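You operate a simulated robot arm through the tools that you are given. There is no shell and no other tool. Be economical: measure what you need, move in short steps, check, and stop when the job is done.

The job below is to be done with a simulated two-armed robot. You get a single attempt, and the scene is never put back.

TASK
Set the hose block on the clip mat, hold it, tighten its clip with the hex key, tray it again.
Fine: on the mat before the hold; the key goes back in its stand, the block into the hose tray after the tightening.

The check looks at the end state, three seconds after you hand in, the way a careful person would. Anything else that was tipped, shoved, dropped, spilled or broken makes it a failure.

THE ROBOT
Two 7-joint arms with two-finger parallel grippers on one trunk, on a base that drives. Base frame: it is fixed to the floor where the robot stands at the start and does not move with it; the origin is under the middle of the robot, x ahead of it, y to its left, z up. Readings come in mm, rad, newtons and seconds.
The left shoulder is at the start at [70, 133, 1226], the right one opposite. With the tool pointing down near the work surface each hand reaches from about 100 to 640 mm from the robot's upright axis, wherever it stands, measured 20 degrees to its own side. Places, roughly: clip mat top [400, -400, 800]; hose clip screw [500, -200, 900]; hose tray [500, -200, 900]; key stand [600, -500, 900]. Payload 1.57 kg a hand.
The tool frame of a hand sits at the grasp point between the pads (the TCP): z along the fingers, y along the line on which they close. The tips reach 30 mm beyond it. The gripper opens to 80 mm. The fingers are 17 mm wide and 12 mm thick; the gripper's body (40 by 82 mm) begins 80 mm behind the TCP.
Orientation is told as [roll, pitch, yaw] about the base's x, y, z axes, in that order, counted from this pose: with the fingers straight down and closing along the base's y, the tool's x points along the base's -x, its y along +y and its z along -z.

THE INTERFACE
- The arms move only by the tool step_arm. It takes "left_rows", "right_rows" or both (then of equal length, played together; a hand with none holds still); each is one flat list of numbers, 7 for each row, row after row: the shift along the base's x, y, z in units of 150 mm (1.0 is 150 mm), then the turn, a rotation vector about the base's x, y, z in units of 90 degrees (1.0 is 90 degrees), then the closure, from 0 (fully open) to 1 (shut). In form: [x, y, z, ax, ay, az, jaw, x, y, z, ax, ay, az, jaw, ...]. A call has 1 to 8 rows; each row is the pose to reach, as a shift and turn from the pose commanded when the call began. A call with a number of a shift or a turn outside -1 to 1 is refused whole. A row lasts 0.2 s, in which the tool goes at most 50 mm and 0.15 rad; a call with a longer step from one row to the next is refused whole, and so is a gripper value outside its range. Where a pose cannot be reached the arm comes as near as it can. A force on the tool above 40 N (or 10 N above the force at the start of the call, whichever is more), or a blocked arm, ends the call early, and 0.2 s more pass. The fingers move at their own pace (about 153 mm/s each) and stop on an object; they squeeze with about 32 N. The grip force told is the motor's: it shows also when the fingers shut on nothing. Time passes only in rows, and 0.2 s behind the last, so rows that repeat a pose let the fingers close. It gives the time, the measured TCP pose, the force on the tool (base axes), the opening and the grip force at its end, in the units of the frame above (readings bear some noise), with the torque about the TCP (base axes, N m) and any sound that the robot's microphone picked up, and new pictures: "pictures" is both (left out), scene, wrist or none (wrist: the cameras of the hands that moved).
- Cameras (640 x 400 px; columns grow to the right, rows downward): "scene" is now at [119.7, -44.3, 1440.4]; the picture's right is [-0.54, -0.84, 0.00], its down [-0.60, 0.39, -0.70] and it looks along [0.59, -0.38, -0.72] (base axes); focal length 260 px, centre (320, 200). "left" rides on the left gripper at [72, 7, -122] in its tool frame; the picture's right is [-0.09, 1.00, 0.00], its down [-0.84, -0.08, -0.54] and it looks along [-0.54, -0.05, 0.84] (tool axes); focal length 238 px, centre (320, 200). "right" rides on the right gripper at [72, -7, -122] in its tool frame; the picture's right is [0.09, 1.00, 0.00], its down [-0.84, 0.08, -0.54] and it looks along [-0.54, 0.05, 0.84] (tool axes); focal length 238 px, centre (320, 200). There is no depth. A picture from a camera that has moved, and an enlarged one, comes with that camera's place and axes in the base frame and with its lens.
- slide_trunk(by): slides the trunk up (or, below 0, down) by that many mm; the arms and the scene camera ride with it, the base frame stays. It gives what a move gives, with no picture.
- roll_base(legs): drives the robot by 1 to 6 legs, each [ahead, left, turn to the left] in mm, mm and rad, along the robot's own axes; the way and the turn of a leg run together, so that a leg with both is an arc; at most 1500 mm and 3.142 rad a leg. The arms and the cameras ride along, it lands a little off, and it stops where it bumps. It gives what a move gives, and a new picture of the scene camera.
- turn_head(pan, tilt): turns the head with the scene camera to pan (to the left, within 1.501 rad either way) and tilt (down, from -0.506 to 1.204), counted from straight ahead of the robot. It gives what a move gives, and a new picture of the scene camera.
- close_up(camera, box): a new picture of the part [left, top, right, bottom] of that camera's present view, enlarged. The clock stands still meanwhile.
- finish_job(): hands the job in; it is judged then, once.

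Go step by step. Nothing tells you exact positions but the pictures and the camera data: compare them with the known pose of the tool, close in by small moves and look again before you grip or let go. The budget is 120 turns and 260 pictures, counting those below and the enlarged ones. Unless the task says otherwise, let go and move clear before handing in, and close with one line.

The tools are called after "Emit:" by a JSON object that holds its "method" and its "body". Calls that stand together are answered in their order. step_arm: Moves the arms, as the interface text tells. Its arguments: {"type":"object","properties":{"left_rows":{"type":"array"},"right_rows":{"type":"array"},"pictures":{"type":"string","enum":["both","scene","wrist","none"]}},"required":[]} The other tools are called the same way: slide_trunk (by) slides the trunk up or down; roll_base (legs) drives the base; turn_head (pan, tilt) turns the head that bears the scene camera; close_up (camera, box) takes an enlarged picture of a part of a camera's view; finish_job () hands the job in.

At the start:

```text
time_s: 0.0
left_eef_pos: [384.4, -64.2, 1250.4]
left_tcp_rot: [0.0, -0.001, 0.002]
left_force: [0.4, 0.0, 0.3]
left_moment: [-0.01, -0.04, 0.03]
left_opening: 79.9
left_gripper_force: 0.0
right_eef_pos: [354.1, -407.1, 1212.5]
right_tcp_rot: [-0.002, 0.0, 0.001]
right_force: [-0.2, 0.6, 0.1]
right_moment: [0.02, -0.01, -0.03]
right_opening: 80.0
right_gripper_force: 0.1
trunk travel left (down, up): [-800.0, 140.0]
robot x, y, heading: [0.3, 0.2, -0.005]
head pan, tilt: [-0.574, 0.798]
```

scene: 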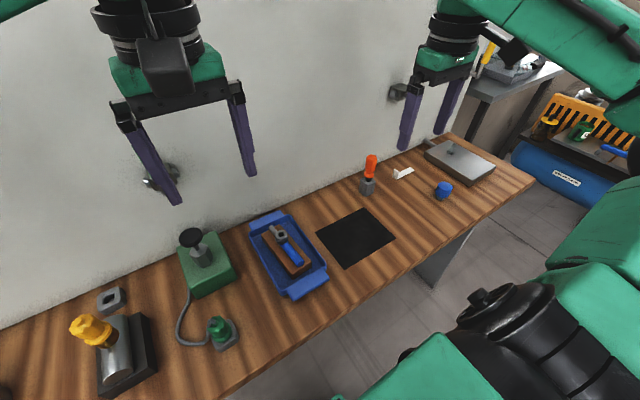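
right: 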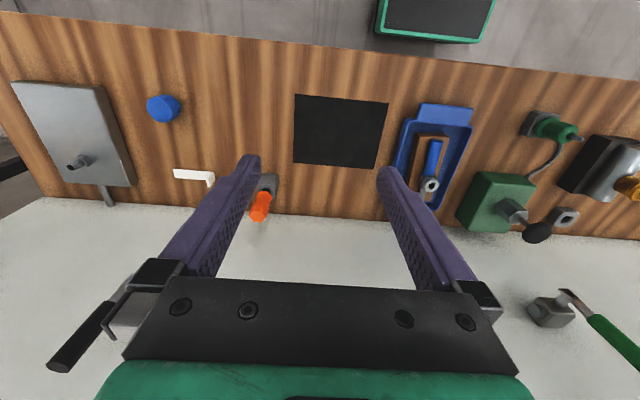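
left: 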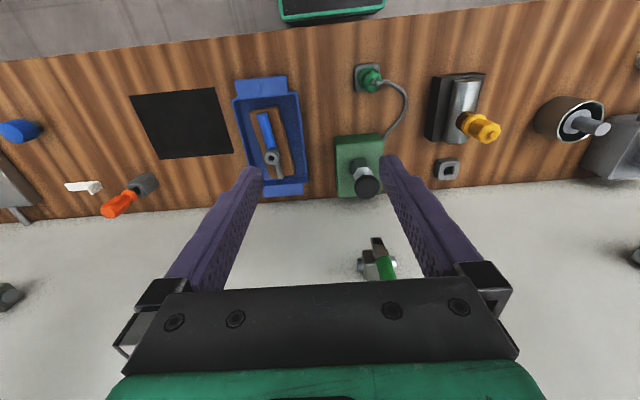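

I see the blue tray holding the hose block at about [486, -172], the black mat at about [428, -357] and the orange-handled key in its stand at about [545, -498]. I'll look closer at each before moving.

Emit:
{"method": "close_up", "body": {"camera": "scene", "box": [230, 195, 350, 305]}}

Emit:
{"method": "close_up", "body": {"camera": "scene", "box": [310, 140, 430, 270]}}

Emit:
{"method": "close_up", "body": {"camera": "right", "box": [380, 90, 500, 220]}}

```text
3.64 times, centred on (290, 250) of scene
camera zoom: at [119.7, -44.3, 1440.4], right [-0.54, -0.84, 0.0], down [-0.6, 0.39, -0.7], along [0.59, -0.38, -0.72], focal length 944 px, centre (429, 18)
```

zoom: 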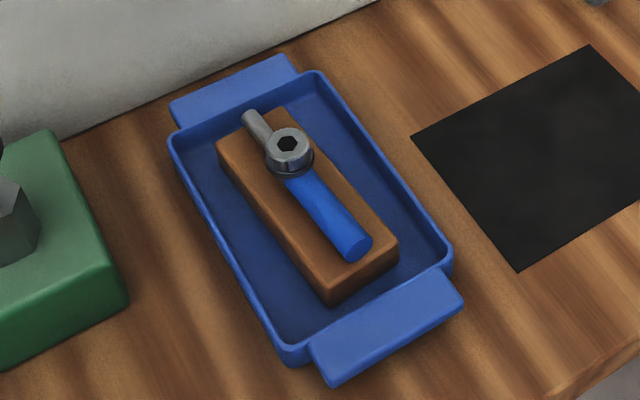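

```text
3.08 times, centred on (370, 205) of scene
camera zoom: at [119.7, -44.3, 1440.4], right [-0.54, -0.84, 0.0], down [-0.6, 0.39, -0.7], along [0.59, -0.38, -0.72], focal length 799 px, centre (166, 185)
```

zoom: 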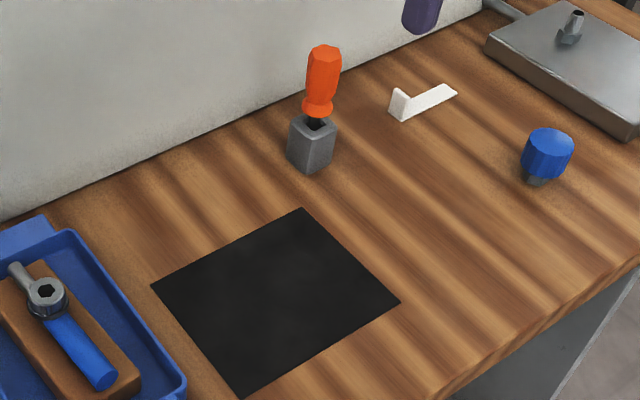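

```text
3.08 times, centred on (440, 155) of right
camera zoom: at [283.4, -413.3, 1334.0], right [-0.09, 1.0, 0.0], down [0.84, 0.08, 0.54], along [0.54, 0.05, -0.84], focal length 733 px, centre (-49, 338)
```

zoom: 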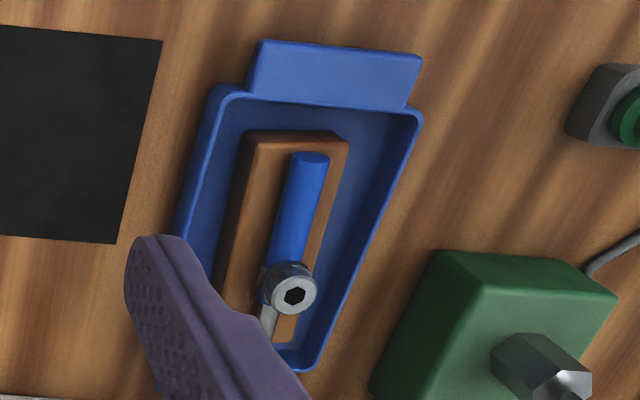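

The block lies along x with its hex socket at the far end; the mat is about 134 x 176 mm, longer along y. I'll drive right so that both arms reach well. Then the left hand will carry the block by its near end and turn it -90°, leaving the screw free for the right hand.

Emit:
{"method": "roll_base", "body": {"legs": [[0, -270, 0]]}}

Emit:
{"method": "turn_head", "body": {"pan": -0.1, "tilt": 0.9}}

```text
time_s: 1.9
left_eef_pos: [384.2, -333.1, 1250.5]
left_tcp_rot: [-0.002, -0.001, 0.001]
left_force: [-0.1, -0.3, 0.6]
left_moment: [0.01, 0.0, -0.08]
left_opening: 79.9
left_gripper_force: 0.0
right_eef_pos: [352.8, -675.8, 1213.5]
right_tcp_rot: [-0.002, 0.0, -0.005]
right_force: [-0.3, 0.4, -0.2]
right_moment: [0.0, 0.01, 0.0]
right_opening: 79.8
right_gripper_force: 0.1
trunk travel left (down, up): [-800.0, 140.0]
robot x, y, heading: [-2.0, -269.4, -0.003]
head pan, tilt: [-0.574, 0.798]
camera scene: at [119.2, -311.9, 1440.5], right [-0.54, -0.84, 0.0], down [-0.6, 0.39, -0.7], along [0.59, -0.38, -0.71], focal length 260 px, centre (320, 200)
```

scene: 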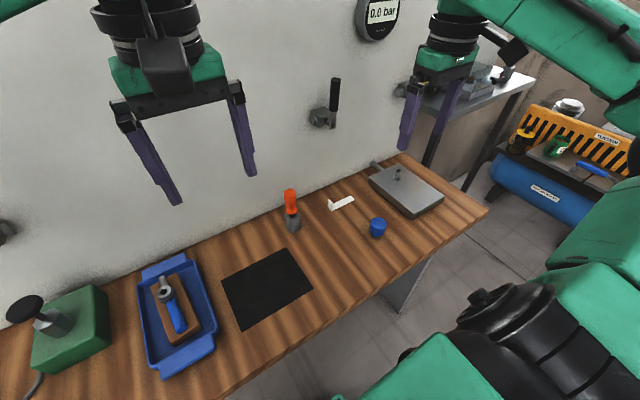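

```text
time_s: 2.8
left_eef_pos: [384.7, -334.7, 1251.2]
left_tcp_rot: [0.0, 0.001, -0.001]
left_force: [0.3, 0.2, -0.5]
left_moment: [-0.04, -0.01, 0.01]
left_opening: 79.9
left_gripper_force: 0.1
right_eef_pos: [353.5, -678.1, 1212.7]
right_tcp_rot: [-0.001, -0.001, -0.002]
right_force: [-0.3, -0.3, 0.0]
right_moment: [0.01, -0.02, -0.01]
right_opening: 80.0
right_gripper_force: 0.1
trunk travel left (down, up): [-800.0, 140.0]
robot x, y, heading: [-1.2, -263.1, -0.003]
head pan, tilt: [-0.099, 0.901]
camera scene: at [126.6, -278.5, 1432.3], right [-0.1, -0.99, 0.0], down [-0.78, 0.08, -0.62], along [0.62, -0.06, -0.78], focal length 260 px, centre (320, 200)
```

scene: 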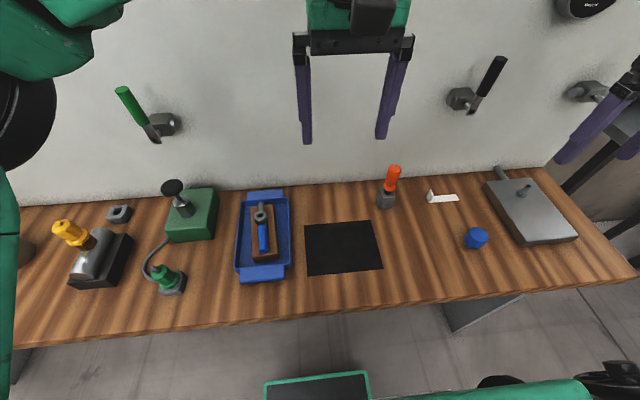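

The view is good. I'll bring the left hand over the near part of the block, still high up.

Emit:
{"method": "step_arm", "body": {"left_rows": [0.07, 0.2, -0.2, 0, 0, 0, 0, 0.14, 0.4, -0.4, 0, 0, 0, 0, 0.21, 0.6, -0.6, 0, 0, 0, 0, 0.28, 0.8, -0.8, 0, 0, 0, 0, 0.35, 1.0, -1.0, 0, 0, 0, 0, 0.35, 1.0, -1.0, 0, 0, 0, 0], "pictures": "both"}}

```text
time_s: 4.2
left_eef_pos: [436.5, -185.6, 1099.8]
left_tcp_rot: [0.001, 0.0, -0.003]
left_force: [0.1, -0.5, 0.0]
left_moment: [0.03, 0.01, 0.0]
left_opening: 80.1
left_gripper_force: 0.2
right_eef_pos: [353.0, -678.7, 1212.9]
right_tcp_rot: [-0.001, 0.0, -0.002]
right_force: [-0.4, -0.3, 0.3]
right_moment: [0.0, 0.04, -0.01]
right_opening: 79.8
right_gripper_force: 0.0
trunk travel left (down, up): [-800.0, 140.0]
robot x, y, heading: [-1.1, -268.1, 0.002]
head pan, tilt: [-0.099, 0.901]
camera scene: at [126.2, -278.8, 1432.4], right [-0.1, -0.99, 0.0], down [-0.78, 0.08, -0.62], along [0.62, -0.06, -0.78], focal length 260 px, centre (320, 200)
camera left: at [363.4, -179.4, 1221.4], right [0.09, 1.0, 0.0], down [0.84, -0.08, 0.54], along [0.54, -0.05, -0.84], focal length 238 px, centre (320, 200)
```

scene: 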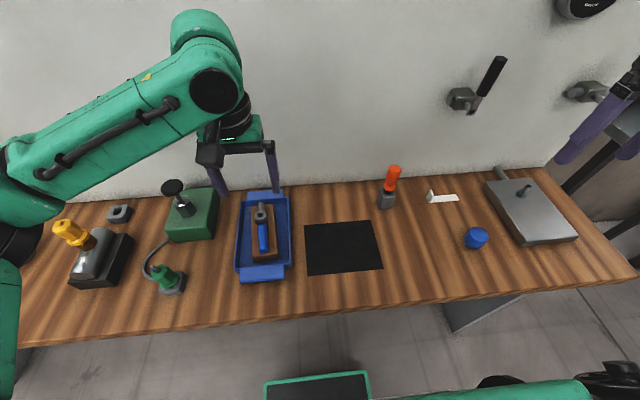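
left: 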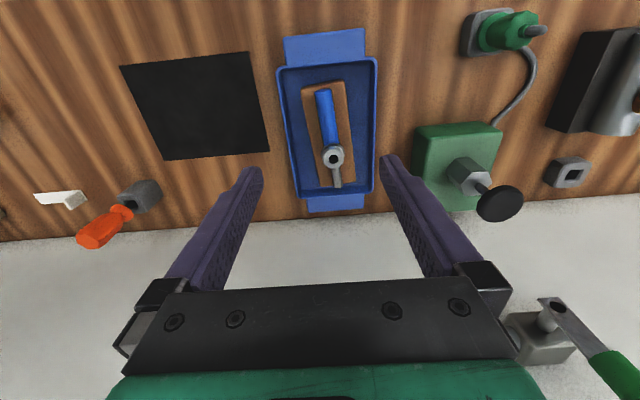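

Emit:
{"method": "close_up", "body": {"camera": "left", "box": [265, 20, 395, 220]}}

Emit:
{"method": "close_up", "body": {"camera": "scene", "box": [225, 180, 305, 290]}}

Emit:
{"method": "close_up", "body": {"camera": "scene", "box": [360, 150, 420, 220]}}

```text
2.00 times, centred on (330, 120) of left
camera zoom: at [363.4, -179.4, 1221.4], right [0.09, 1.0, 0.0], down [0.84, -0.08, 0.54], along [0.54, -0.05, -0.84], focal length 477 px, centre (300, 360)
```

zoom: 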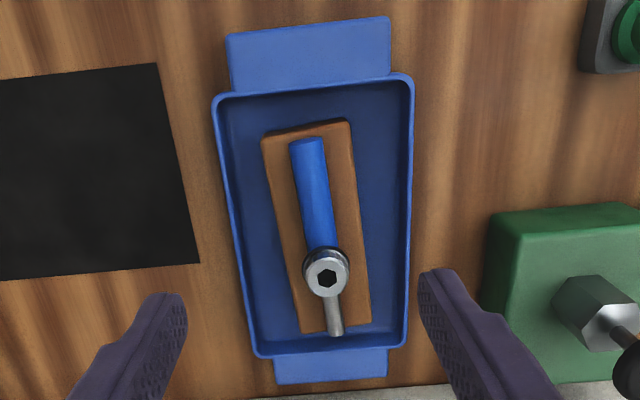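

```text
3.64 times, centred on (265, 235) of scene
camera zoom: at [126.2, -278.8, 1432.4], right [-0.1, -0.99, 0.0], down [-0.78, 0.08, -0.62], along [0.62, -0.06, -0.78], focal length 944 px, centre (520, 73)
```

zoom: 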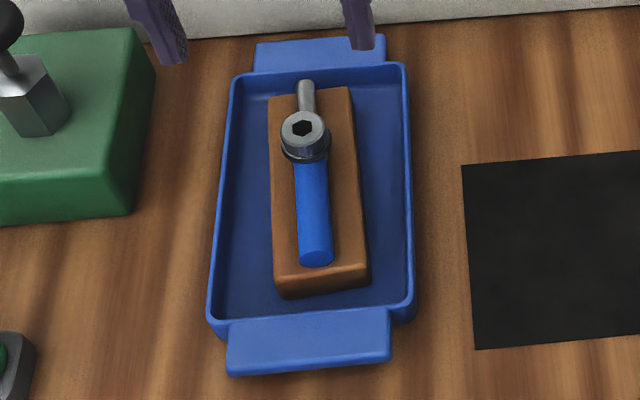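

```text
5.71 times, centred on (390, 185) of scene
camera zoom: at [126.2, -278.8, 1432.4], right [-0.1, -0.99, 0.0], down [-0.78, 0.08, -0.62], along [0.62, -0.06, -0.78], focal length 1484 px, centre (-80, 286)
```

zoom: 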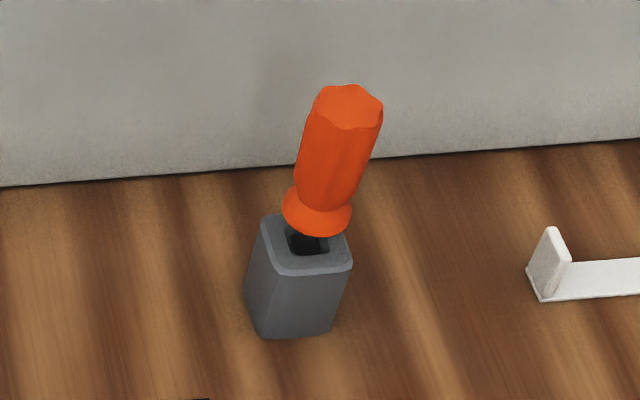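

The block's centre is about [479, -174], its yaw about +0.08, its top at about 885 and its screw near [491, -172]. I'll tilt the left palm back 35° so the wrists stay apart later, and lower to an intermediate height.

Emit:
{"method": "step_arm", "body": {"left_rows": [-0.02, 0.011, -0.13, 0.003, -0.078, 0.01, 0.15, -0.04, 0.023, -0.26, 0.006, -0.156, 0.02, 0.15, -0.06, 0.034, -0.39, 0.01, -0.233, 0.031, 0.15, -0.08, 0.046, -0.53, 0.013, -0.311, 0.041, 0.15, -0.1, 0.057, -0.667, 0.016, -0.389, 0.051, 0.15, -0.1, 0.057, -0.667, 0.016, -0.389, 0.051, 0.15]}}

```text
time_s: 5.6
left_eef_pos: [421.1, -177.3, 998.8]
left_tcp_rot: [0.0, -0.61, 0.08]
left_force: [-0.5, 0.0, -0.3]
left_moment: [0.04, 0.03, 0.0]
left_opening: 67.8
left_gripper_force: 0.0
right_eef_pos: [353.5, -678.6, 1212.1]
right_tcp_rot: [0.0, 0.001, -0.004]
right_force: [-0.2, 0.0, 0.8]
right_moment: [-0.01, -0.03, -0.01]
right_opening: 80.1
right_gripper_force: 0.1
trunk travel left (down, up): [-800.0, 140.0]
robot x, y, heading: [-2.3, -271.0, -0.002]
head pan, tilt: [-0.099, 0.901]
camera scene: at [126.9, -278.2, 1432.3], right [-0.1, -0.99, 0.0], down [-0.78, 0.08, -0.62], along [0.62, -0.06, -0.78], focal length 260 px, centre (320, 200)
camera left: at [291.4, -180.7, 1057.9], right [-0.01, 1.0, 0.05], down [0.38, -0.05, 0.92], along [0.93, 0.03, -0.38], focal length 238 px, centre (320, 200)
```

scene: 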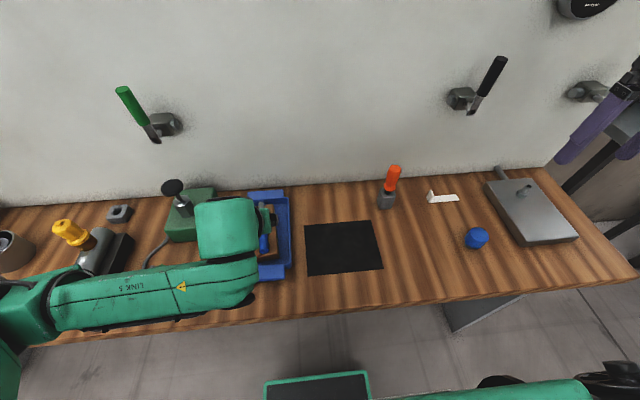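
left: 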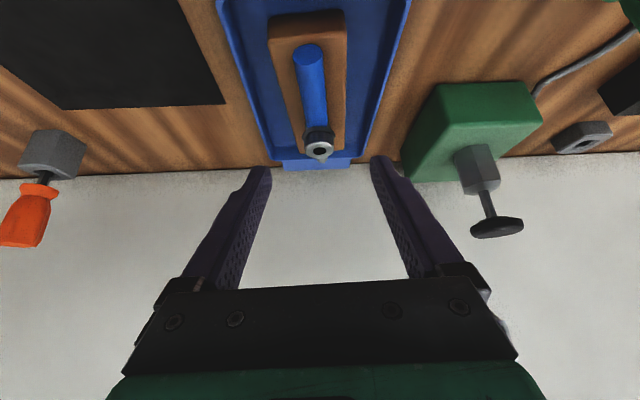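

Emit:
{"method": "step_arm", "body": {"left_rows": [0, 0, -0.18, 0, 0, 0, 0.15, 0, 0, -0.36, 0, 0, 0, 0.15, 0, 0, -0.53, 0, 0, 0, 0.15, 0, 0, -0.53, 0, 0, 0, 0.15], "pictures": "both"}}

```text
time_s: 6.6
left_eef_pos: [421.5, -175.5, 920.7]
left_tcp_rot: [0.002, -0.613, 0.081]
left_force: [-0.1, 0.3, 0.5]
left_moment: [-0.01, 0.01, 0.01]
left_opening: 67.8
left_gripper_force: 0.1
right_eef_pos: [352.2, -678.6, 1212.8]
right_tcp_rot: [0.0, 0.0, -0.002]
right_force: [0.0, -0.9, -0.6]
right_moment: [0.0, 0.0, -0.04]
right_opening: 80.0
right_gripper_force: 0.0
trunk travel left (down, up): [-800.0, 140.0]
robot x, y, heading: [-0.7, -266.7, -0.004]
head pan, tilt: [-0.099, 0.901]
camera scene: at [126.6, -277.8, 1432.3], right [-0.1, -0.99, 0.0], down [-0.78, 0.08, -0.62], along [0.62, -0.06, -0.78], focal length 260 px, centre (320, 200)
camera left: at [291.8, -180.0, 978.4], right [-0.01, 1.0, 0.05], down [0.38, -0.05, 0.92], along [0.93, 0.03, -0.38], focal length 238 px, centre (320, 200)
```

scene: 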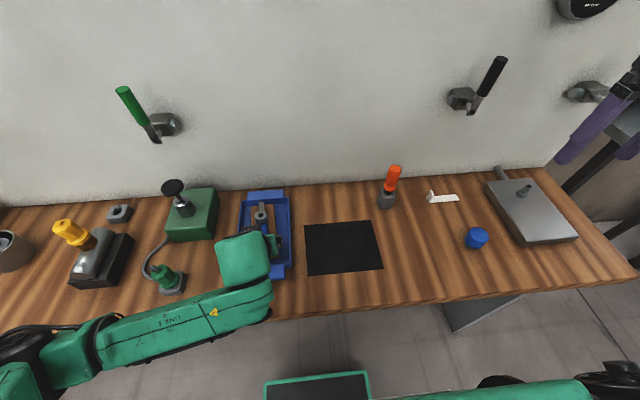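
left: 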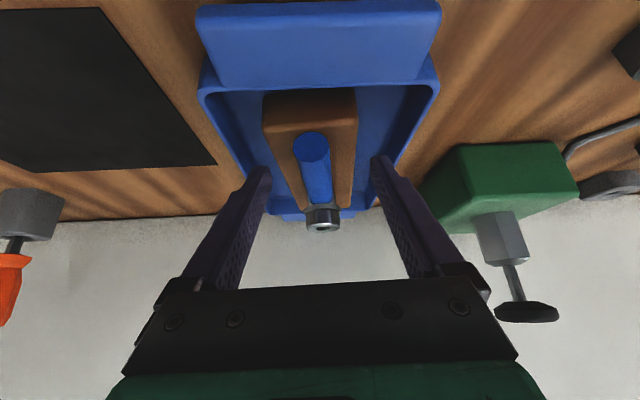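

The fingers straddle the block evenly. I'll go down to about z 895 and close.

Emit:
{"method": "step_arm", "body": {"left_rows": [0, -0.005, -0.09, 0, 0, 0, 0.15, 0, -0.01, -0.175, 0, 0, 0, 0.15, 0, -0.01, -0.175, 0, 0, 0, 0.15], "pictures": "wrist"}}

Emit:
{"method": "close_up", "body": {"camera": "scene", "box": [210, 180, 310, 300]}}

```text
time_s: 7.4
left_eef_pos: [421.7, -176.5, 894.1]
left_tcp_rot: [0.0, -0.612, 0.08]
left_force: [-0.7, 0.1, 0.7]
left_moment: [0.03, 0.0, -0.01]
left_opening: 68.1
left_gripper_force: 0.1
right_eef_pos: [352.1, -677.0, 1211.8]
right_tcp_rot: [0.001, 0.0, -0.001]
right_force: [0.5, 0.4, 0.2]
right_moment: [-0.02, 0.01, 0.03]
right_opening: 79.9
right_gripper_force: 0.1
trunk travel left (down, up): [-800.0, 140.0]
robot x, y, heading: [-1.9, -271.8, -0.006]
head pan, tilt: [-0.099, 0.901]
camera left: at [291.7, -181.5, 952.0], right [-0.01, 1.0, 0.05], down [0.38, -0.05, 0.92], along [0.93, 0.03, -0.38], focal length 238 px, centre (320, 200)
```

left: 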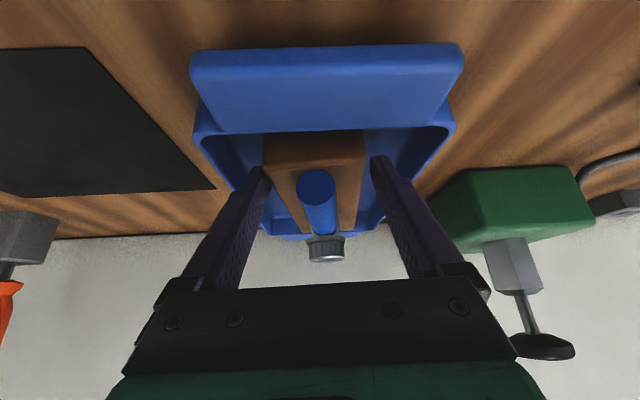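

```text
3.33 times, centred on (260, 240) of scene
camera zoom: at [126.7, -277.8, 1432.3], right [-0.1, -0.99, 0.0], down [-0.78, 0.08, -0.62], along [0.62, -0.06, -0.78], focal length 866 px, centre (520, 67)
```

zoom: 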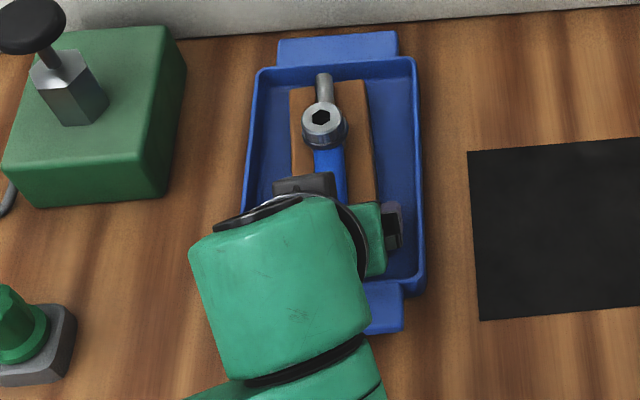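

Emit:
{"method": "step_arm", "body": {"left_rows": [0, -0.015, 0, 0, 0, 0, 0.15, 0, -0.015, 0, 0, 0, 0, 0.3, 0, -0.015, 0, 0, 0, 0, 0.6, 0, -0.015, 0, 0, 0, 0, 0.6], "pictures": "wrist"}}

```text
time_s: 8.4
left_eef_pos: [421.6, -179.2, 895.1]
left_tcp_rot: [0.002, -0.611, 0.081]
left_force: [0.4, 2.2, 1.9]
left_moment: [0.25, -0.32, 0.2]
left_opening: 59.8
left_gripper_force: 32.3
right_eef_pos: [351.7, -677.3, 1212.6]
right_tcp_rot: [0.0, -0.001, -0.001]
right_force: [-0.4, -0.1, -0.1]
right_moment: [-0.03, 0.01, 0.01]
right_opening: 80.3
right_gripper_force: 0.0
trunk travel left (down, up): [-800.0, 140.0]
robot x, y, heading: [0.9, -269.9, -0.007]
head pan, tilt: [-0.099, 0.901]
camera left: at [291.5, -183.6, 952.3], right [-0.01, 1.0, 0.05], down [0.38, -0.05, 0.92], along [0.93, 0.03, -0.38], focal length 238 px, centre (320, 200)
```

left: 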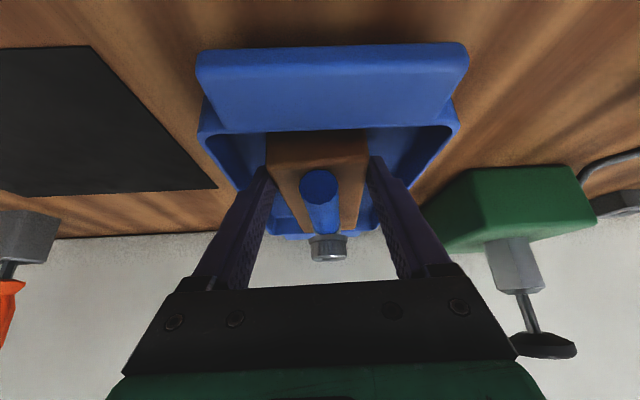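

The grip is 59.8 mm wide at 32 N. I'll lift it straight up.

Emit:
{"method": "step_arm", "body": {"left_rows": [0, 0, 0.1, 0, 0, 0, 0.6, 0, 0, 0.2, 0, 0, 0, 0.6, 0, 0, 0.4, 0, 0, 0, 0.6, 0, 0, 0.6, 0, 0, 0, 0.6, 0, 0, 0.8, 0, 0, 0, 0.6, 0, 0, 0.8, 0, 0, 0, 0.6]}}

```text
time_s: 9.8
left_eef_pos: [423.0, -180.5, 1015.5]
left_tcp_rot: [0.0, -0.612, 0.079]
left_force: [0.1, 0.1, -1.2]
left_moment: [-0.01, 0.01, 0.01]
left_opening: 32.2
left_gripper_force: 0.0
right_eef_pos: [353.9, -677.4, 1213.0]
right_tcp_rot: [0.001, 0.003, -0.002]
right_force: [-0.1, -0.5, 0.9]
right_moment: [0.03, -0.02, 0.01]
right_opening: 79.8
right_gripper_force: 0.0
trunk travel left (down, up): [-800.0, 140.0]
robot x, y, heading: [-1.1, -266.1, 0.001]
head pan, tilt: [-0.099, 0.901]
camera scene: at [126.7, -277.6, 1432.3], right [-0.1, -0.99, 0.0], down [-0.78, 0.08, -0.62], along [0.62, -0.06, -0.78], focal length 260 px, centre (320, 200)
camera left: at [291.5, -184.3, 1072.9], right [-0.01, 1.0, 0.05], down [0.38, -0.05, 0.92], along [0.93, 0.03, -0.38], focal length 238 px, centre (320, 200)
```

scene: 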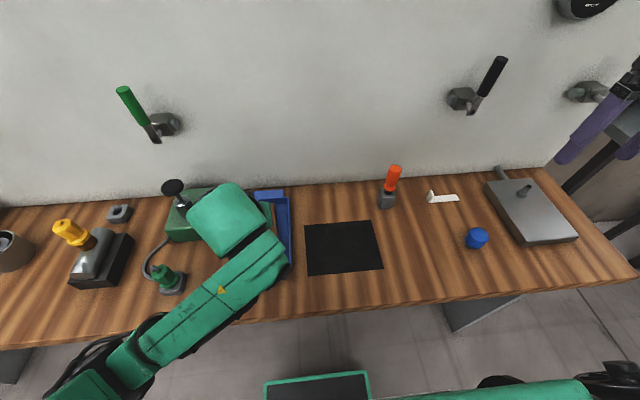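
left: 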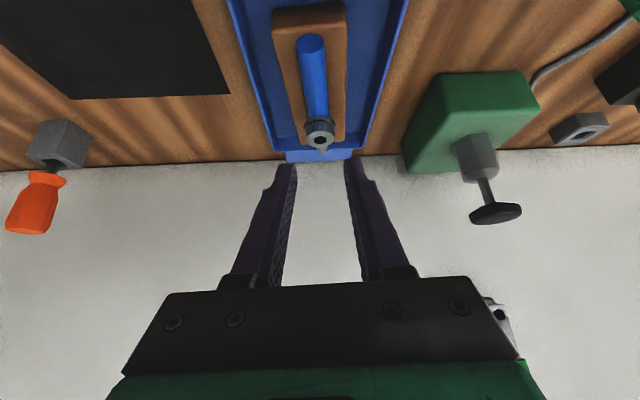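

The block slipped out on the lift, because the end grip was too weak, and it sat back in the tray. I'll grip it upright over its middle for carrying and take the tilted end grip only for the hold.

Emit:
{"method": "step_arm", "body": {"left_rows": [0.077, 0.01, 0, -0.006, 0.078, 0, 0.15, 0.155, 0.02, 0, -0.012, 0.156, 0, 0.15, 0.232, 0.03, 0, -0.019, 0.233, 0, 0.15, 0.31, 0.04, 0, -0.025, 0.311, 0, 0.15, 0.387, 0.047, 0, -0.031, 0.388, 0, 0.15, 0.387, 0.047, 0, -0.031, 0.388, 0, 0.15], "pictures": "both"}}

```text
time_s: 11.2
left_eef_pos: [480.8, -172.2, 1015.6]
left_tcp_rot: [0.002, -0.001, 0.08]
left_force: [-0.1, -0.1, 0.0]
left_moment: [-0.03, 0.0, 0.0]
left_opening: 68.1
left_gripper_force: 0.1
right_eef_pos: [352.8, -678.0, 1212.9]
right_tcp_rot: [-0.001, 0.001, -0.001]
right_force: [0.0, 0.2, -0.4]
right_moment: [0.0, 0.03, -0.02]
right_opening: 80.1
right_gripper_force: 0.1
trunk travel left (down, up): [-800.0, 140.0]
robot x, y, heading: [3.5, -268.2, -0.004]
head pan, tilt: [-0.099, 0.901]
camera scene: at [126.0, -277.9, 1432.4], right [-0.1, -0.99, 0.0], down [-0.78, 0.08, -0.62], along [0.62, -0.06, -0.78], focal length 260 px, centre (320, 200)
camera left: at [406.0, -172.8, 1136.6], right [0.01, 1.0, 0.0], down [0.84, -0.01, 0.54], along [0.54, -0.01, -0.84], focal length 238 px, centre (320, 200)
```

scene: 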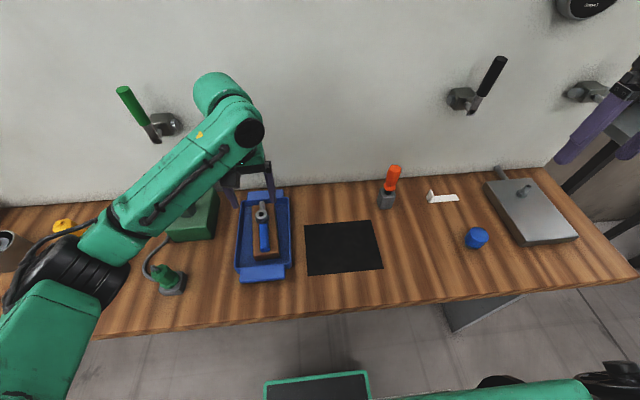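
left: 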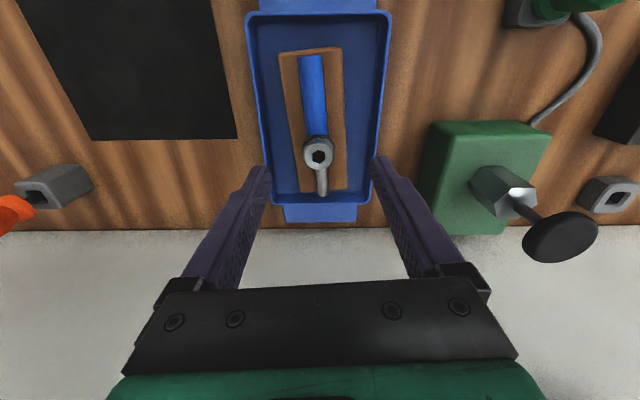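

The block is still at the same spot, with its mid-line at y ≈ -177. I'll descend upright over its middle.

Emit:
{"method": "step_arm", "body": {"left_rows": [0, -0.03, -0.2, 0, 0, 0, 0.12, 0, -0.03, -0.4, 0, 0, 0, 0.12, 0, -0.03, -0.6, 0, 0, 0, 0.12, 0, -0.03, -0.72, 0, 0, 0, 0.12, 0, -0.03, -0.82, 0, 0, 0, 0.12, 0, -0.03, -0.82, 0, 0, 0, 0.12], "pictures": "wrist"}}

Emit:
{"method": "close_up", "body": {"camera": "scene", "box": [210, 170, 310, 290]}}

```text
time_s: 12.6
left_eef_pos: [479.4, -177.0, 890.5]
left_tcp_rot: [0.002, 0.0, 0.08]
left_force: [-0.3, -0.4, 0.0]
left_moment: [0.0, 0.03, 0.0]
left_opening: 70.5
left_gripper_force: 0.0
right_eef_pos: [352.6, -677.4, 1213.1]
right_tcp_rot: [0.0, 0.0, -0.002]
right_force: [-0.5, -0.1, 0.1]
right_moment: [0.01, 0.01, 0.05]
right_opening: 80.0
right_gripper_force: 0.0
trunk travel left (down, up): [-800.0, 140.0]
robot x, y, heading: [-0.0, -269.3, -0.003]
head pan, tilt: [-0.099, 0.901]
camera left: at [405.5, -177.6, 1012.6], right [0.01, 1.0, 0.0], down [0.84, -0.01, 0.54], along [0.54, -0.01, -0.84], focal length 238 px, centre (320, 200)
```

left: 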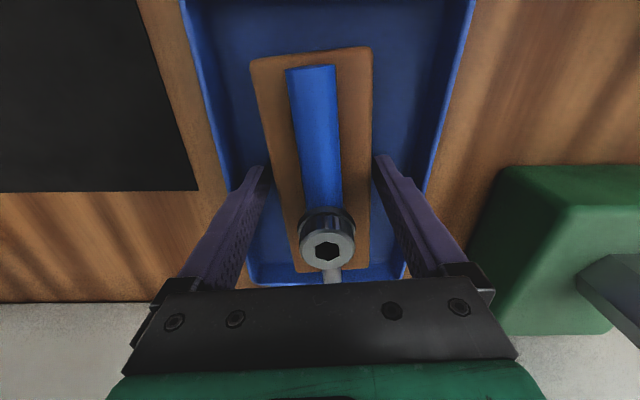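

```text
3.33 times, centred on (260, 230) of scene
camera zoom: at [126.6, -277.8, 1432.3], right [-0.1, -0.99, 0.0], down [-0.78, 0.08, -0.62], along [0.62, -0.06, -0.78], focal length 866 px, centre (520, 100)
```

zoom: 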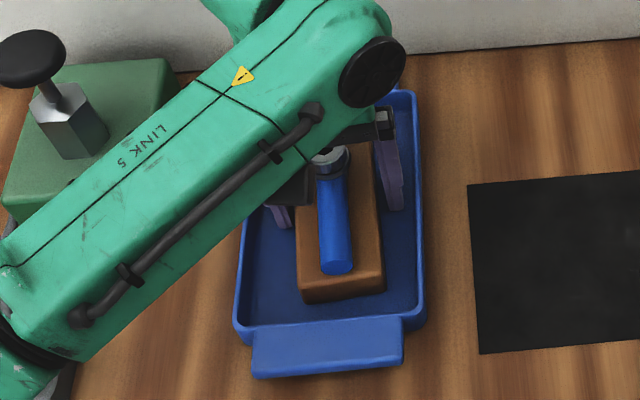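

Emit:
{"method": "step_arm", "body": {"left_rows": [0, 0, 0, 0, 0, 0, 0.4, 0, 0, 0, 0, 0, 0, 1, 0, 0, 0, 0, 0, 0, 1, 0, 0, 0, 0, 0, 0, 1], "pictures": "none"}}

Emit:
{"method": "step_arm", "body": {"left_rows": [0, 0, 0.03, 0, 0, 0, 1, 0, 0, 0.06, 0, 0, 0, 1, 0, 0, 0.1, 0, 0, 0, 1, 0, 0, 0.15, 0, 0, 0, 1, 0, 0, 0.2, 0, 0, 0, 1, 0, 0, 0.2, 0, 0, 0, 1], "pictures": "wrist"}}

```text
time_s: 13.6
left_eef_pos: [477.9, -177.1, 890.1]
left_tcp_rot: [0.001, -0.001, 0.082]
left_force: [-0.4, 0.9, -0.2]
left_moment: [0.1, -0.18, 0.06]
left_opening: 60.0
left_gripper_force: 32.5
right_eef_pos: [352.1, -677.1, 1212.3]
right_tcp_rot: [-0.001, 0.0, -0.002]
right_force: [-0.8, 0.5, -0.1]
right_moment: [-0.01, -0.02, -0.01]
right_opening: 79.8
right_gripper_force: 0.2
trunk travel left (down, up): [-800.0, 140.0]
robot x, y, heading: [2.8, -268.6, 0.002]
head pan, tilt: [-0.099, 0.901]
```

```text
time_s: 15.0
left_eef_pos: [479.4, -177.0, 922.5]
left_tcp_rot: [0.001, 0.0, 0.08]
left_force: [0.2, -1.2, -5.0]
left_moment: [-0.01, 0.04, 0.01]
left_opening: 59.9
left_gripper_force: 32.2
right_eef_pos: [353.7, -676.1, 1211.9]
right_tcp_rot: [0.0, 0.0, -0.001]
right_force: [0.0, 0.7, 0.1]
right_moment: [0.02, 0.0, 0.03]
right_opening: 80.1
right_gripper_force: 0.1
trunk travel left (down, up): [-800.0, 140.0]
robot x, y, heading: [-3.0, -269.7, -0.005]
head pan, tilt: [-0.099, 0.901]
camera left: at [406.4, -176.9, 1043.0], right [0.01, 1.0, 0.0], down [0.84, -0.01, 0.54], along [0.54, -0.01, -0.84], focal length 238 px, centre (320, 200)
```

left: 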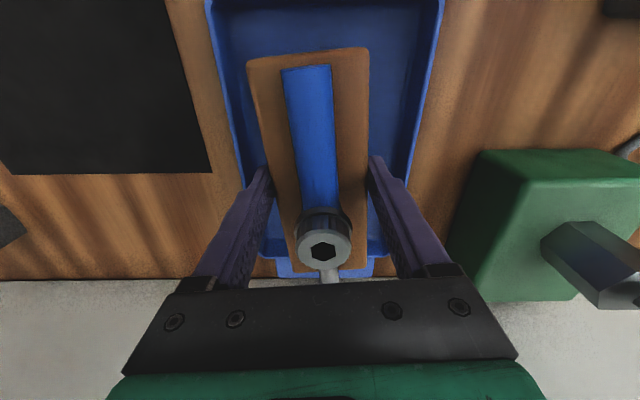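

The block is held level, weighing about 5 N. I'll lift further and carry it toward the mat while turning.

Emit:
{"method": "step_arm", "body": {"left_rows": [0, 0, 0.15, 0, 0, 0, 1, 0, 0, 0.3, 0, 0, 0, 1, 0, 0, 0.45, 0, 0, 0, 1, 0, -0.1, 0.5, 0, 0, 0, 1, 0, -0.25, 0.5, 0, 0, 0, 1, 0, -0.4, 0.5, 0, 0, 0, 1, 0, -0.55, 0.5, 0, 0, 0, 1, 0, -0.65, 0.5, 0, 0, 0, 1], "pictures": "none"}}

Emit:
{"method": "step_arm", "body": {"left_rows": [-0.04, -0.08, 0, 0, 0, -0.08, 1, -0.08, -0.16, 0, 0, 0, -0.16, 1, -0.12, -0.24, 0, 0, 0, -0.24, 1, -0.16, -0.32, 0, 0, 0, -0.32, 1, -0.2, -0.4, 0, 0, 0, -0.4, 1, -0.25, -0.48, 0, 0, 0, -0.48, 1, -0.28, -0.56, 0, 0, 0, -0.56, 1, -0.28, -0.56, 0, 0, 0, -0.56, 1]}}

```text
time_s: 16.8
left_eef_pos: [479.6, -275.1, 996.4]
left_tcp_rot: [0.004, 0.0, 0.08]
left_force: [0.1, -0.9, -4.6]
left_moment: [0.02, 0.02, -0.01]
left_opening: 59.6
left_gripper_force: 32.3
right_eef_pos: [352.3, -679.0, 1212.6]
right_tcp_rot: [0.0, 0.001, -0.001]
right_force: [0.3, -0.2, 0.3]
right_moment: [0.0, 0.05, 0.01]
right_opening: 79.8
right_gripper_force: 0.0
trunk travel left (down, up): [-800.0, 140.0]
robot x, y, heading: [-1.0, -270.9, -0.0]
head pan, tilt: [-0.099, 0.901]
```

```text
time_s: 18.6
left_eef_pos: [438.0, -358.5, 997.3]
left_tcp_rot: [0.003, -0.001, -0.8]
left_force: [0.9, -0.9, -4.5]
left_moment: [-0.02, 0.01, 0.01]
left_opening: 59.8
left_gripper_force: 32.0
right_eef_pos: [353.0, -677.3, 1213.9]
right_tcp_rot: [-0.001, 0.001, -0.002]
right_force: [0.7, -0.7, -0.5]
right_moment: [0.0, 0.01, -0.03]
right_opening: 80.4
right_gripper_force: 0.0
trunk travel left (down, up): [-800.0, 140.0]
robot x, y, heading: [-0.8, -265.4, -0.002]
head pan, tilt: [-0.099, 0.901]
camera scene: at [127.6, -277.9, 1432.2], right [-0.1, -0.99, 0.0], down [-0.78, 0.08, -0.62], along [0.62, -0.06, -0.78], focal length 260 px, centre (320, 200)
camera left: at [391.4, -303.1, 1117.7], right [0.78, 0.63, 0.0], down [0.53, -0.66, 0.54], along [0.34, -0.42, -0.84], focal length 238 px, centre (320, 200)
```

scene: 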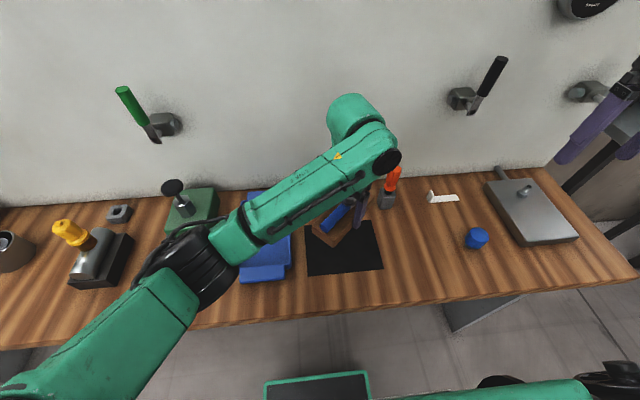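
left: 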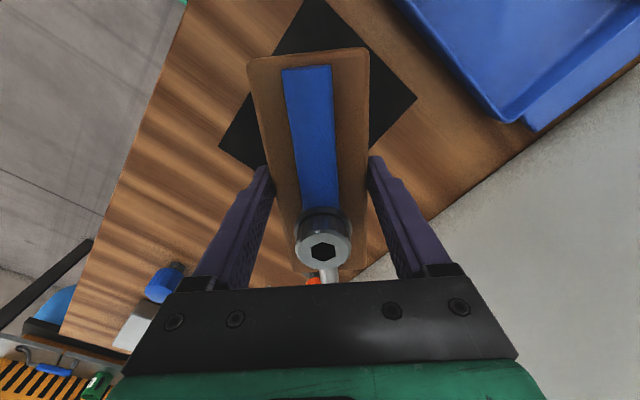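

Emit:
{"method": "step_arm", "body": {"left_rows": [0, -0.005, 0, 0, 0, -0.08, 1, -0.005, -0.01, 0, 0, 0, -0.16, 1, -0.01, -0.015, 0, 0, 0, -0.24, 1, -0.015, -0.02, 0, 0, 0, -0.32, 1, -0.02, -0.025, 0, 0, 0, -0.41, 1, -0.02, -0.025, -0.1, 0, 0, -0.49, 1, -0.02, -0.025, -0.2, 0, 0, -0.49, 1, -0.02, -0.025, -0.3, 0, 0, -0.49, 1]}}

```text
time_s: 20.4
left_eef_pos: [435.1, -363.0, 951.4]
left_tcp_rot: [0.002, -0.002, -1.571]
left_force: [-0.4, 0.1, -4.7]
left_moment: [0.01, -0.01, 0.02]
left_opening: 59.8
left_gripper_force: 31.9
right_eef_pos: [352.5, -677.4, 1211.4]
right_tcp_rot: [0.0, -0.001, -0.001]
right_force: [0.1, -0.2, 0.2]
right_moment: [-0.02, 0.01, 0.0]
right_opening: 80.0
right_gripper_force: 0.1
trunk travel left (down, up): [-800.0, 140.0]
robot x, y, heading: [1.6, -268.3, -0.003]
head pan, tilt: [-0.099, 0.901]
camera scene: at [127.5, -278.2, 1432.2], right [-0.1, -0.99, 0.0], down [-0.78, 0.08, -0.62], along [0.62, -0.06, -0.78], focal length 260 px, centre (320, 200)
camera left: at [439.8, -291.9, 1072.8], right [1.0, -0.09, 0.0], down [-0.08, -0.84, 0.54], along [-0.05, -0.54, -0.84], focal length 238 px, centre (320, 200)
```

scene: 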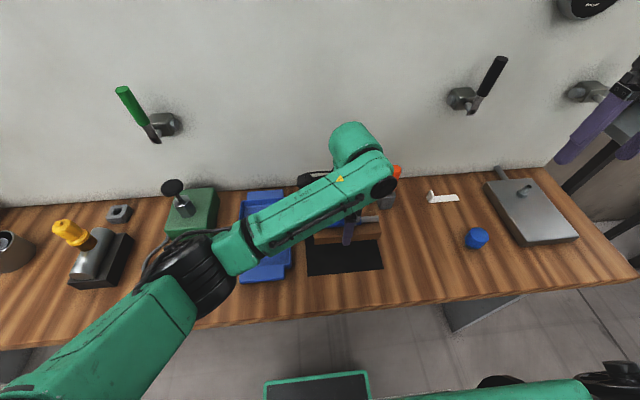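
left: 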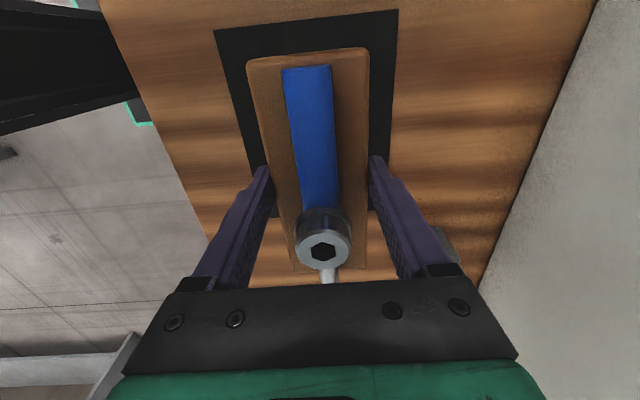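

The block is centred over the mat. I'll lower it gently until it makes contact.

Emit:
{"method": "step_arm", "body": {"left_rows": [-0.01, 0, -0.15, 0, 0, 0, 1, -0.02, 0, -0.28, 0, 0, 0, 1, -0.02, 0, -0.34, 0, 0, 0, 1, -0.02, 0, -0.37, 0, 0, 0, 1, -0.02, 0, -0.39, 0, 0, 0, 1, -0.02, 0, -0.405, 0, 0, 0, 1, -0.02, 0, -0.415, 0, 0, 0, 1, -0.02, 0, -0.415, 0, 0, 0, 1], "pictures": "wrist"}}

```text
time_s: 22.2
left_eef_pos: [432.0, -362.8, 889.4]
left_tcp_rot: [0.0, -0.002, -1.567]
left_force: [-0.1, 0.5, -4.1]
left_moment: [0.03, 0.0, 0.01]
left_opening: 59.5
left_gripper_force: 31.8
right_eef_pos: [354.6, -677.2, 1211.5]
right_tcp_rot: [0.0, 0.001, -0.002]
right_force: [-0.5, 0.5, 0.3]
right_moment: [-0.02, 0.02, -0.01]
right_opening: 80.0
right_gripper_force: 0.1
trunk travel left (down, up): [-800.0, 140.0]
robot x, y, heading: [1.0, -272.9, -0.003]
head pan, tilt: [-0.099, 0.901]
camera left: at [437.2, -291.5, 1010.5], right [1.0, -0.09, 0.0], down [-0.08, -0.84, 0.54], along [-0.05, -0.54, -0.84], focal length 238 px, centre (320, 200)
```

left: 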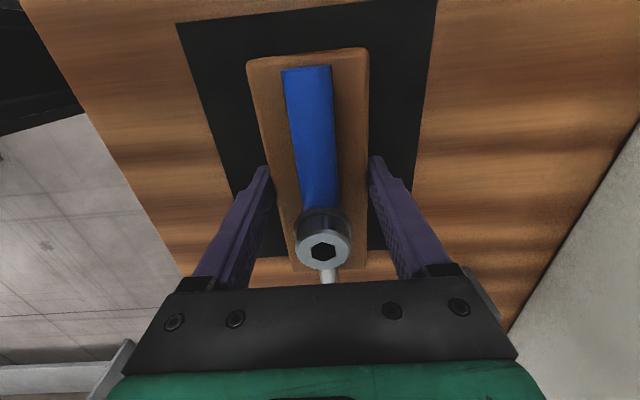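

Emit:
{"method": "step_arm", "body": {"left_rows": [0, 0, -0.007, 0, 0, 0, 1, 0, 0, -0.013, 0, 0, 0, 1, 0, 0, -0.02, 0, 0, 0, 1, 0, 0, -0.02, 0, 0, 0, 1], "pictures": "none"}}

```text
time_s: 23.2
left_eef_pos: [432.6, -362.3, 886.4]
left_tcp_rot: [-0.001, -0.001, -1.57]
left_force: [-0.5, 0.5, -4.3]
left_moment: [0.0, 0.0, -0.02]
left_opening: 60.1
left_gripper_force: 31.8
right_eef_pos: [352.7, -677.9, 1213.2]
right_tcp_rot: [0.001, 0.0, -0.001]
right_force: [0.6, 0.4, 0.4]
right_moment: [0.0, -0.02, -0.01]
right_opening: 80.0
right_gripper_force: 0.1
trunk travel left (down, up): [-800.0, 140.0]
robot x, y, heading: [-2.2, -267.8, -0.003]
head pan, tilt: [-0.099, 0.901]
```

Emit:
{"method": "step_arm", "body": {"left_rows": [0, 0, -0.005, 0, 0, 0, 1, 0, 0, -0.01, 0, 0, 0, 1, 0, 0, -0.01, 0, 0, 0, 1], "pictures": "none"}}

```text
time_s: 24.0
left_eef_pos: [432.3, -362.6, 885.3]
left_tcp_rot: [0.003, -0.001, -1.569]
left_force: [3.0, 0.5, 9.2]
left_moment: [0.83, 0.31, -0.14]
left_opening: 59.5
left_gripper_force: 31.9
right_eef_pos: [352.1, -676.8, 1212.7]
right_tcp_rot: [0.002, -0.001, -0.001]
right_force: [-1.0, -0.6, 0.1]
right_moment: [0.0, 0.02, 0.0]
right_opening: 80.1
right_gripper_force: 0.0
trunk travel left (down, up): [-800.0, 140.0]
robot x, y, heading: [-1.1, -269.2, -0.001]
head pan, tilt: [-0.099, 0.901]
```

There is contact with the mat. I'll release and lift clear, then take the tilted grip at the left end.

Emit:
{"method": "step_arm", "body": {"left_rows": [0, 0, 0.01, 0, 0, 0, 0.6, 0, 0, 0.01, 0, 0, 0, 0.12, 0, 0, 0.01, 0, 0, 0, 0.12, 0, 0, 0.2, 0, 0, 0, 0.12, 0, 0, 0.5, 0, 0, 0, 0.12, 0, 0, 0.75, 0, 0, 0, 0.12, 0, 0, 0.75, 0, 0, 0, 0.12], "pictures": "wrist"}}

```text
time_s: 25.6
left_eef_pos: [432.4, -362.8, 997.9]
left_tcp_rot: [0.002, 0.0, -1.57]
left_force: [0.2, -0.1, 0.2]
left_moment: [-0.04, 0.03, 0.0]
left_opening: 70.4
left_gripper_force: 0.0
right_eef_pos: [353.0, -676.8, 1211.9]
right_tcp_rot: [0.0, 0.001, -0.002]
right_force: [0.0, 0.3, -0.1]
right_moment: [-0.01, 0.0, 0.02]
right_opening: 80.1
right_gripper_force: 0.0
trunk travel left (down, up): [-800.0, 140.0]
robot x, y, heading: [0.3, -272.0, -0.003]
head pan, tilt: [-0.099, 0.901]
camera left: at [436.2, -291.4, 1119.7], right [1.0, -0.09, 0.0], down [-0.08, -0.84, 0.54], along [-0.05, -0.54, -0.84], focal length 238 px, centre (320, 200)
```

left: 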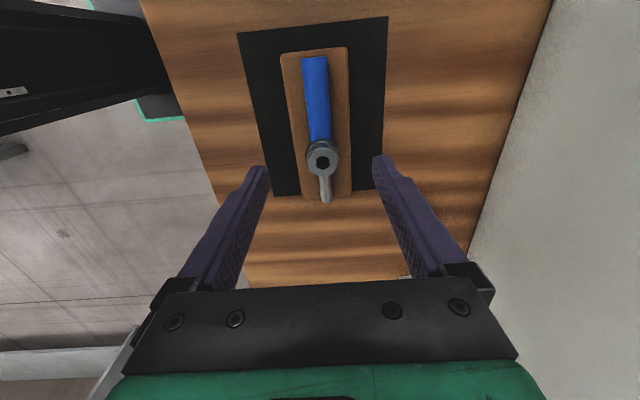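

The block lies well on the mat, its centre at about [431, -364] and the screw at about [430, -379]. Now I'll take the tilted grip at the left end.

Emit:
{"method": "step_arm", "body": {"left_rows": [0, 0.07, 0, -0.078, 0, 0, 0.12, 0, 0.14, 0, -0.156, 0, 0, 0.12, 0, 0.21, 0, -0.233, 0, 0, 0.12, 0, 0.28, -0.1, -0.311, 0, 0, 0.12, 0, 0.345, -0.2, -0.389, 0, 0, 0.12, 0, 0.345, -0.4, -0.389, 0, 0, 0.12, 0, 0.345, -0.5, -0.389, 0, 0, 0.12]}}

```text
time_s: 27.2
left_eef_pos: [431.1, -310.4, 919.6]
left_tcp_rot: [0.0, -0.61, -1.569]
left_force: [-0.1, -0.7, -0.4]
left_moment: [-0.01, 0.02, -0.03]
left_opening: 70.6
left_gripper_force: 0.0
right_eef_pos: [352.8, -678.2, 1212.6]
right_tcp_rot: [0.0, 0.0, -0.002]
right_force: [0.0, -0.1, 0.5]
right_moment: [-0.02, -0.02, 0.01]
right_opening: 80.1
right_gripper_force: 0.0
trunk travel left (down, up): [-800.0, 140.0]
robot x, y, heading: [-2.2, -269.3, -0.004]
head pan, tilt: [-0.099, 0.901]
camera scene: at [126.9, -277.8, 1432.3], right [-0.1, -0.99, 0.0], down [-0.78, 0.08, -0.62], along [0.62, -0.06, -0.78], focal length 260 px, centre (320, 200)
camera left: at [435.9, -182.6, 979.8], right [1.0, -0.07, 0.05], down [-0.08, -0.37, 0.92], along [-0.05, -0.92, -0.38], focal length 238 px, centre (320, 200)
```

scene: 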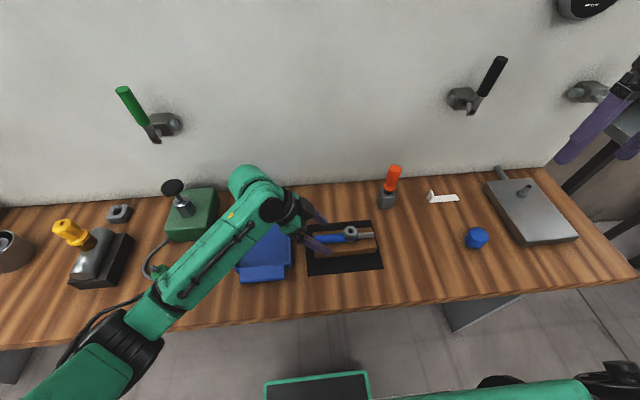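
left: 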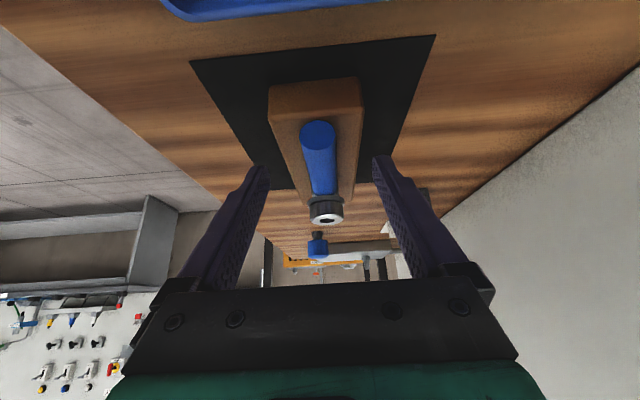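

Emit:
{"method": "step_arm", "body": {"left_rows": [0, 0, -0.1, 0, 0, 0, 0.12, 0, 0, -0.193, 0, 0, 0, 0.12, 0, 0, -0.193, 0, 0, 0, 0.3, 0, 0, -0.193, 0, 0, 0, 1, 0, 0, -0.193, 0, 0, 0, 1], "pictures": "both"}}

Emit:
{"method": "close_up", "body": {"camera": "scene", "box": [290, 200, 400, 290]}}

```text
time_s: 28.4
left_eef_pos: [431.7, -311.8, 894.1]
left_tcp_rot: [0.002, -0.612, -1.568]
left_force: [2.0, -0.8, 3.0]
left_moment: [-0.5, -0.11, 0.26]
left_opening: 59.8
left_gripper_force: 31.8
right_eef_pos: [351.9, -677.2, 1212.4]
right_tcp_rot: [0.0, 0.0, -0.001]
right_force: [0.4, 0.2, -0.1]
right_moment: [-0.02, 0.01, -0.03]
right_opening: 80.1
right_gripper_force: 0.1
trunk travel left (down, up): [-800.0, 140.0]
robot x, y, heading: [-1.5, -267.8, -0.005]
head pan, tilt: [-0.099, 0.901]
camera scene: at [126.6, -277.8, 1432.3], right [-0.1, -0.99, 0.0], down [-0.78, 0.08, -0.62], along [0.62, -0.06, -0.78], focal length 260 px, centre (320, 200)
camera left: at [436.3, -182.7, 952.0], right [1.0, -0.07, 0.05], down [-0.08, -0.37, 0.92], along [-0.05, -0.92, -0.38], focal length 238 px, centre (320, 200)
```

scene: 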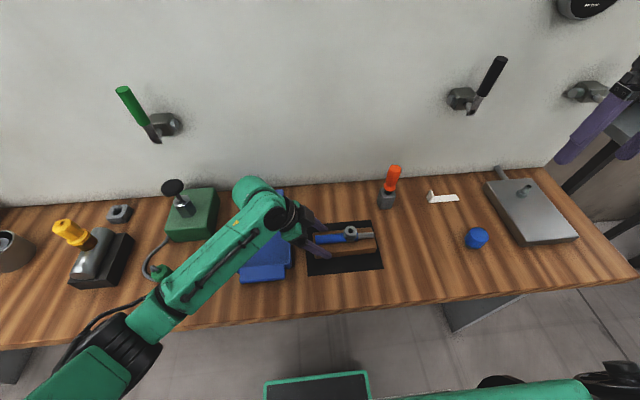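
left: 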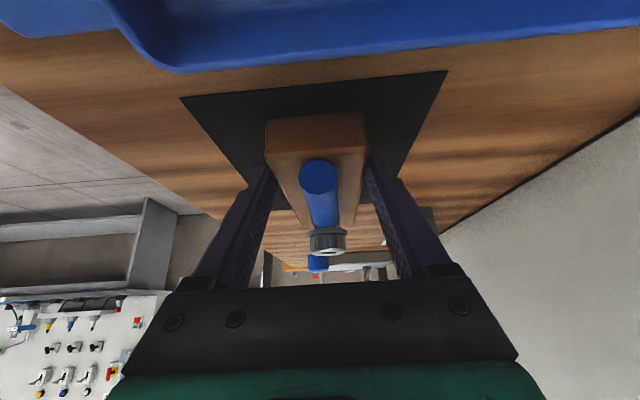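

```text
4.44 times, centred on (345, 245) of scene
camera zoom: at [126.6, -277.8, 1432.3], right [-0.1, -0.99, 0.0], down [-0.78, 0.08, -0.62], along [0.62, -0.06, -0.78], focal length 1154 px, centre (209, 0)
```

zoom: 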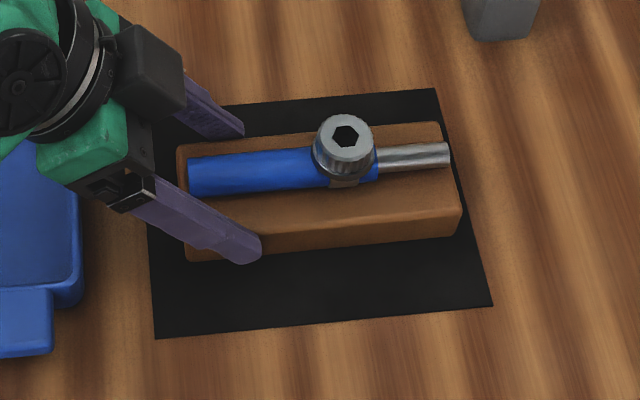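

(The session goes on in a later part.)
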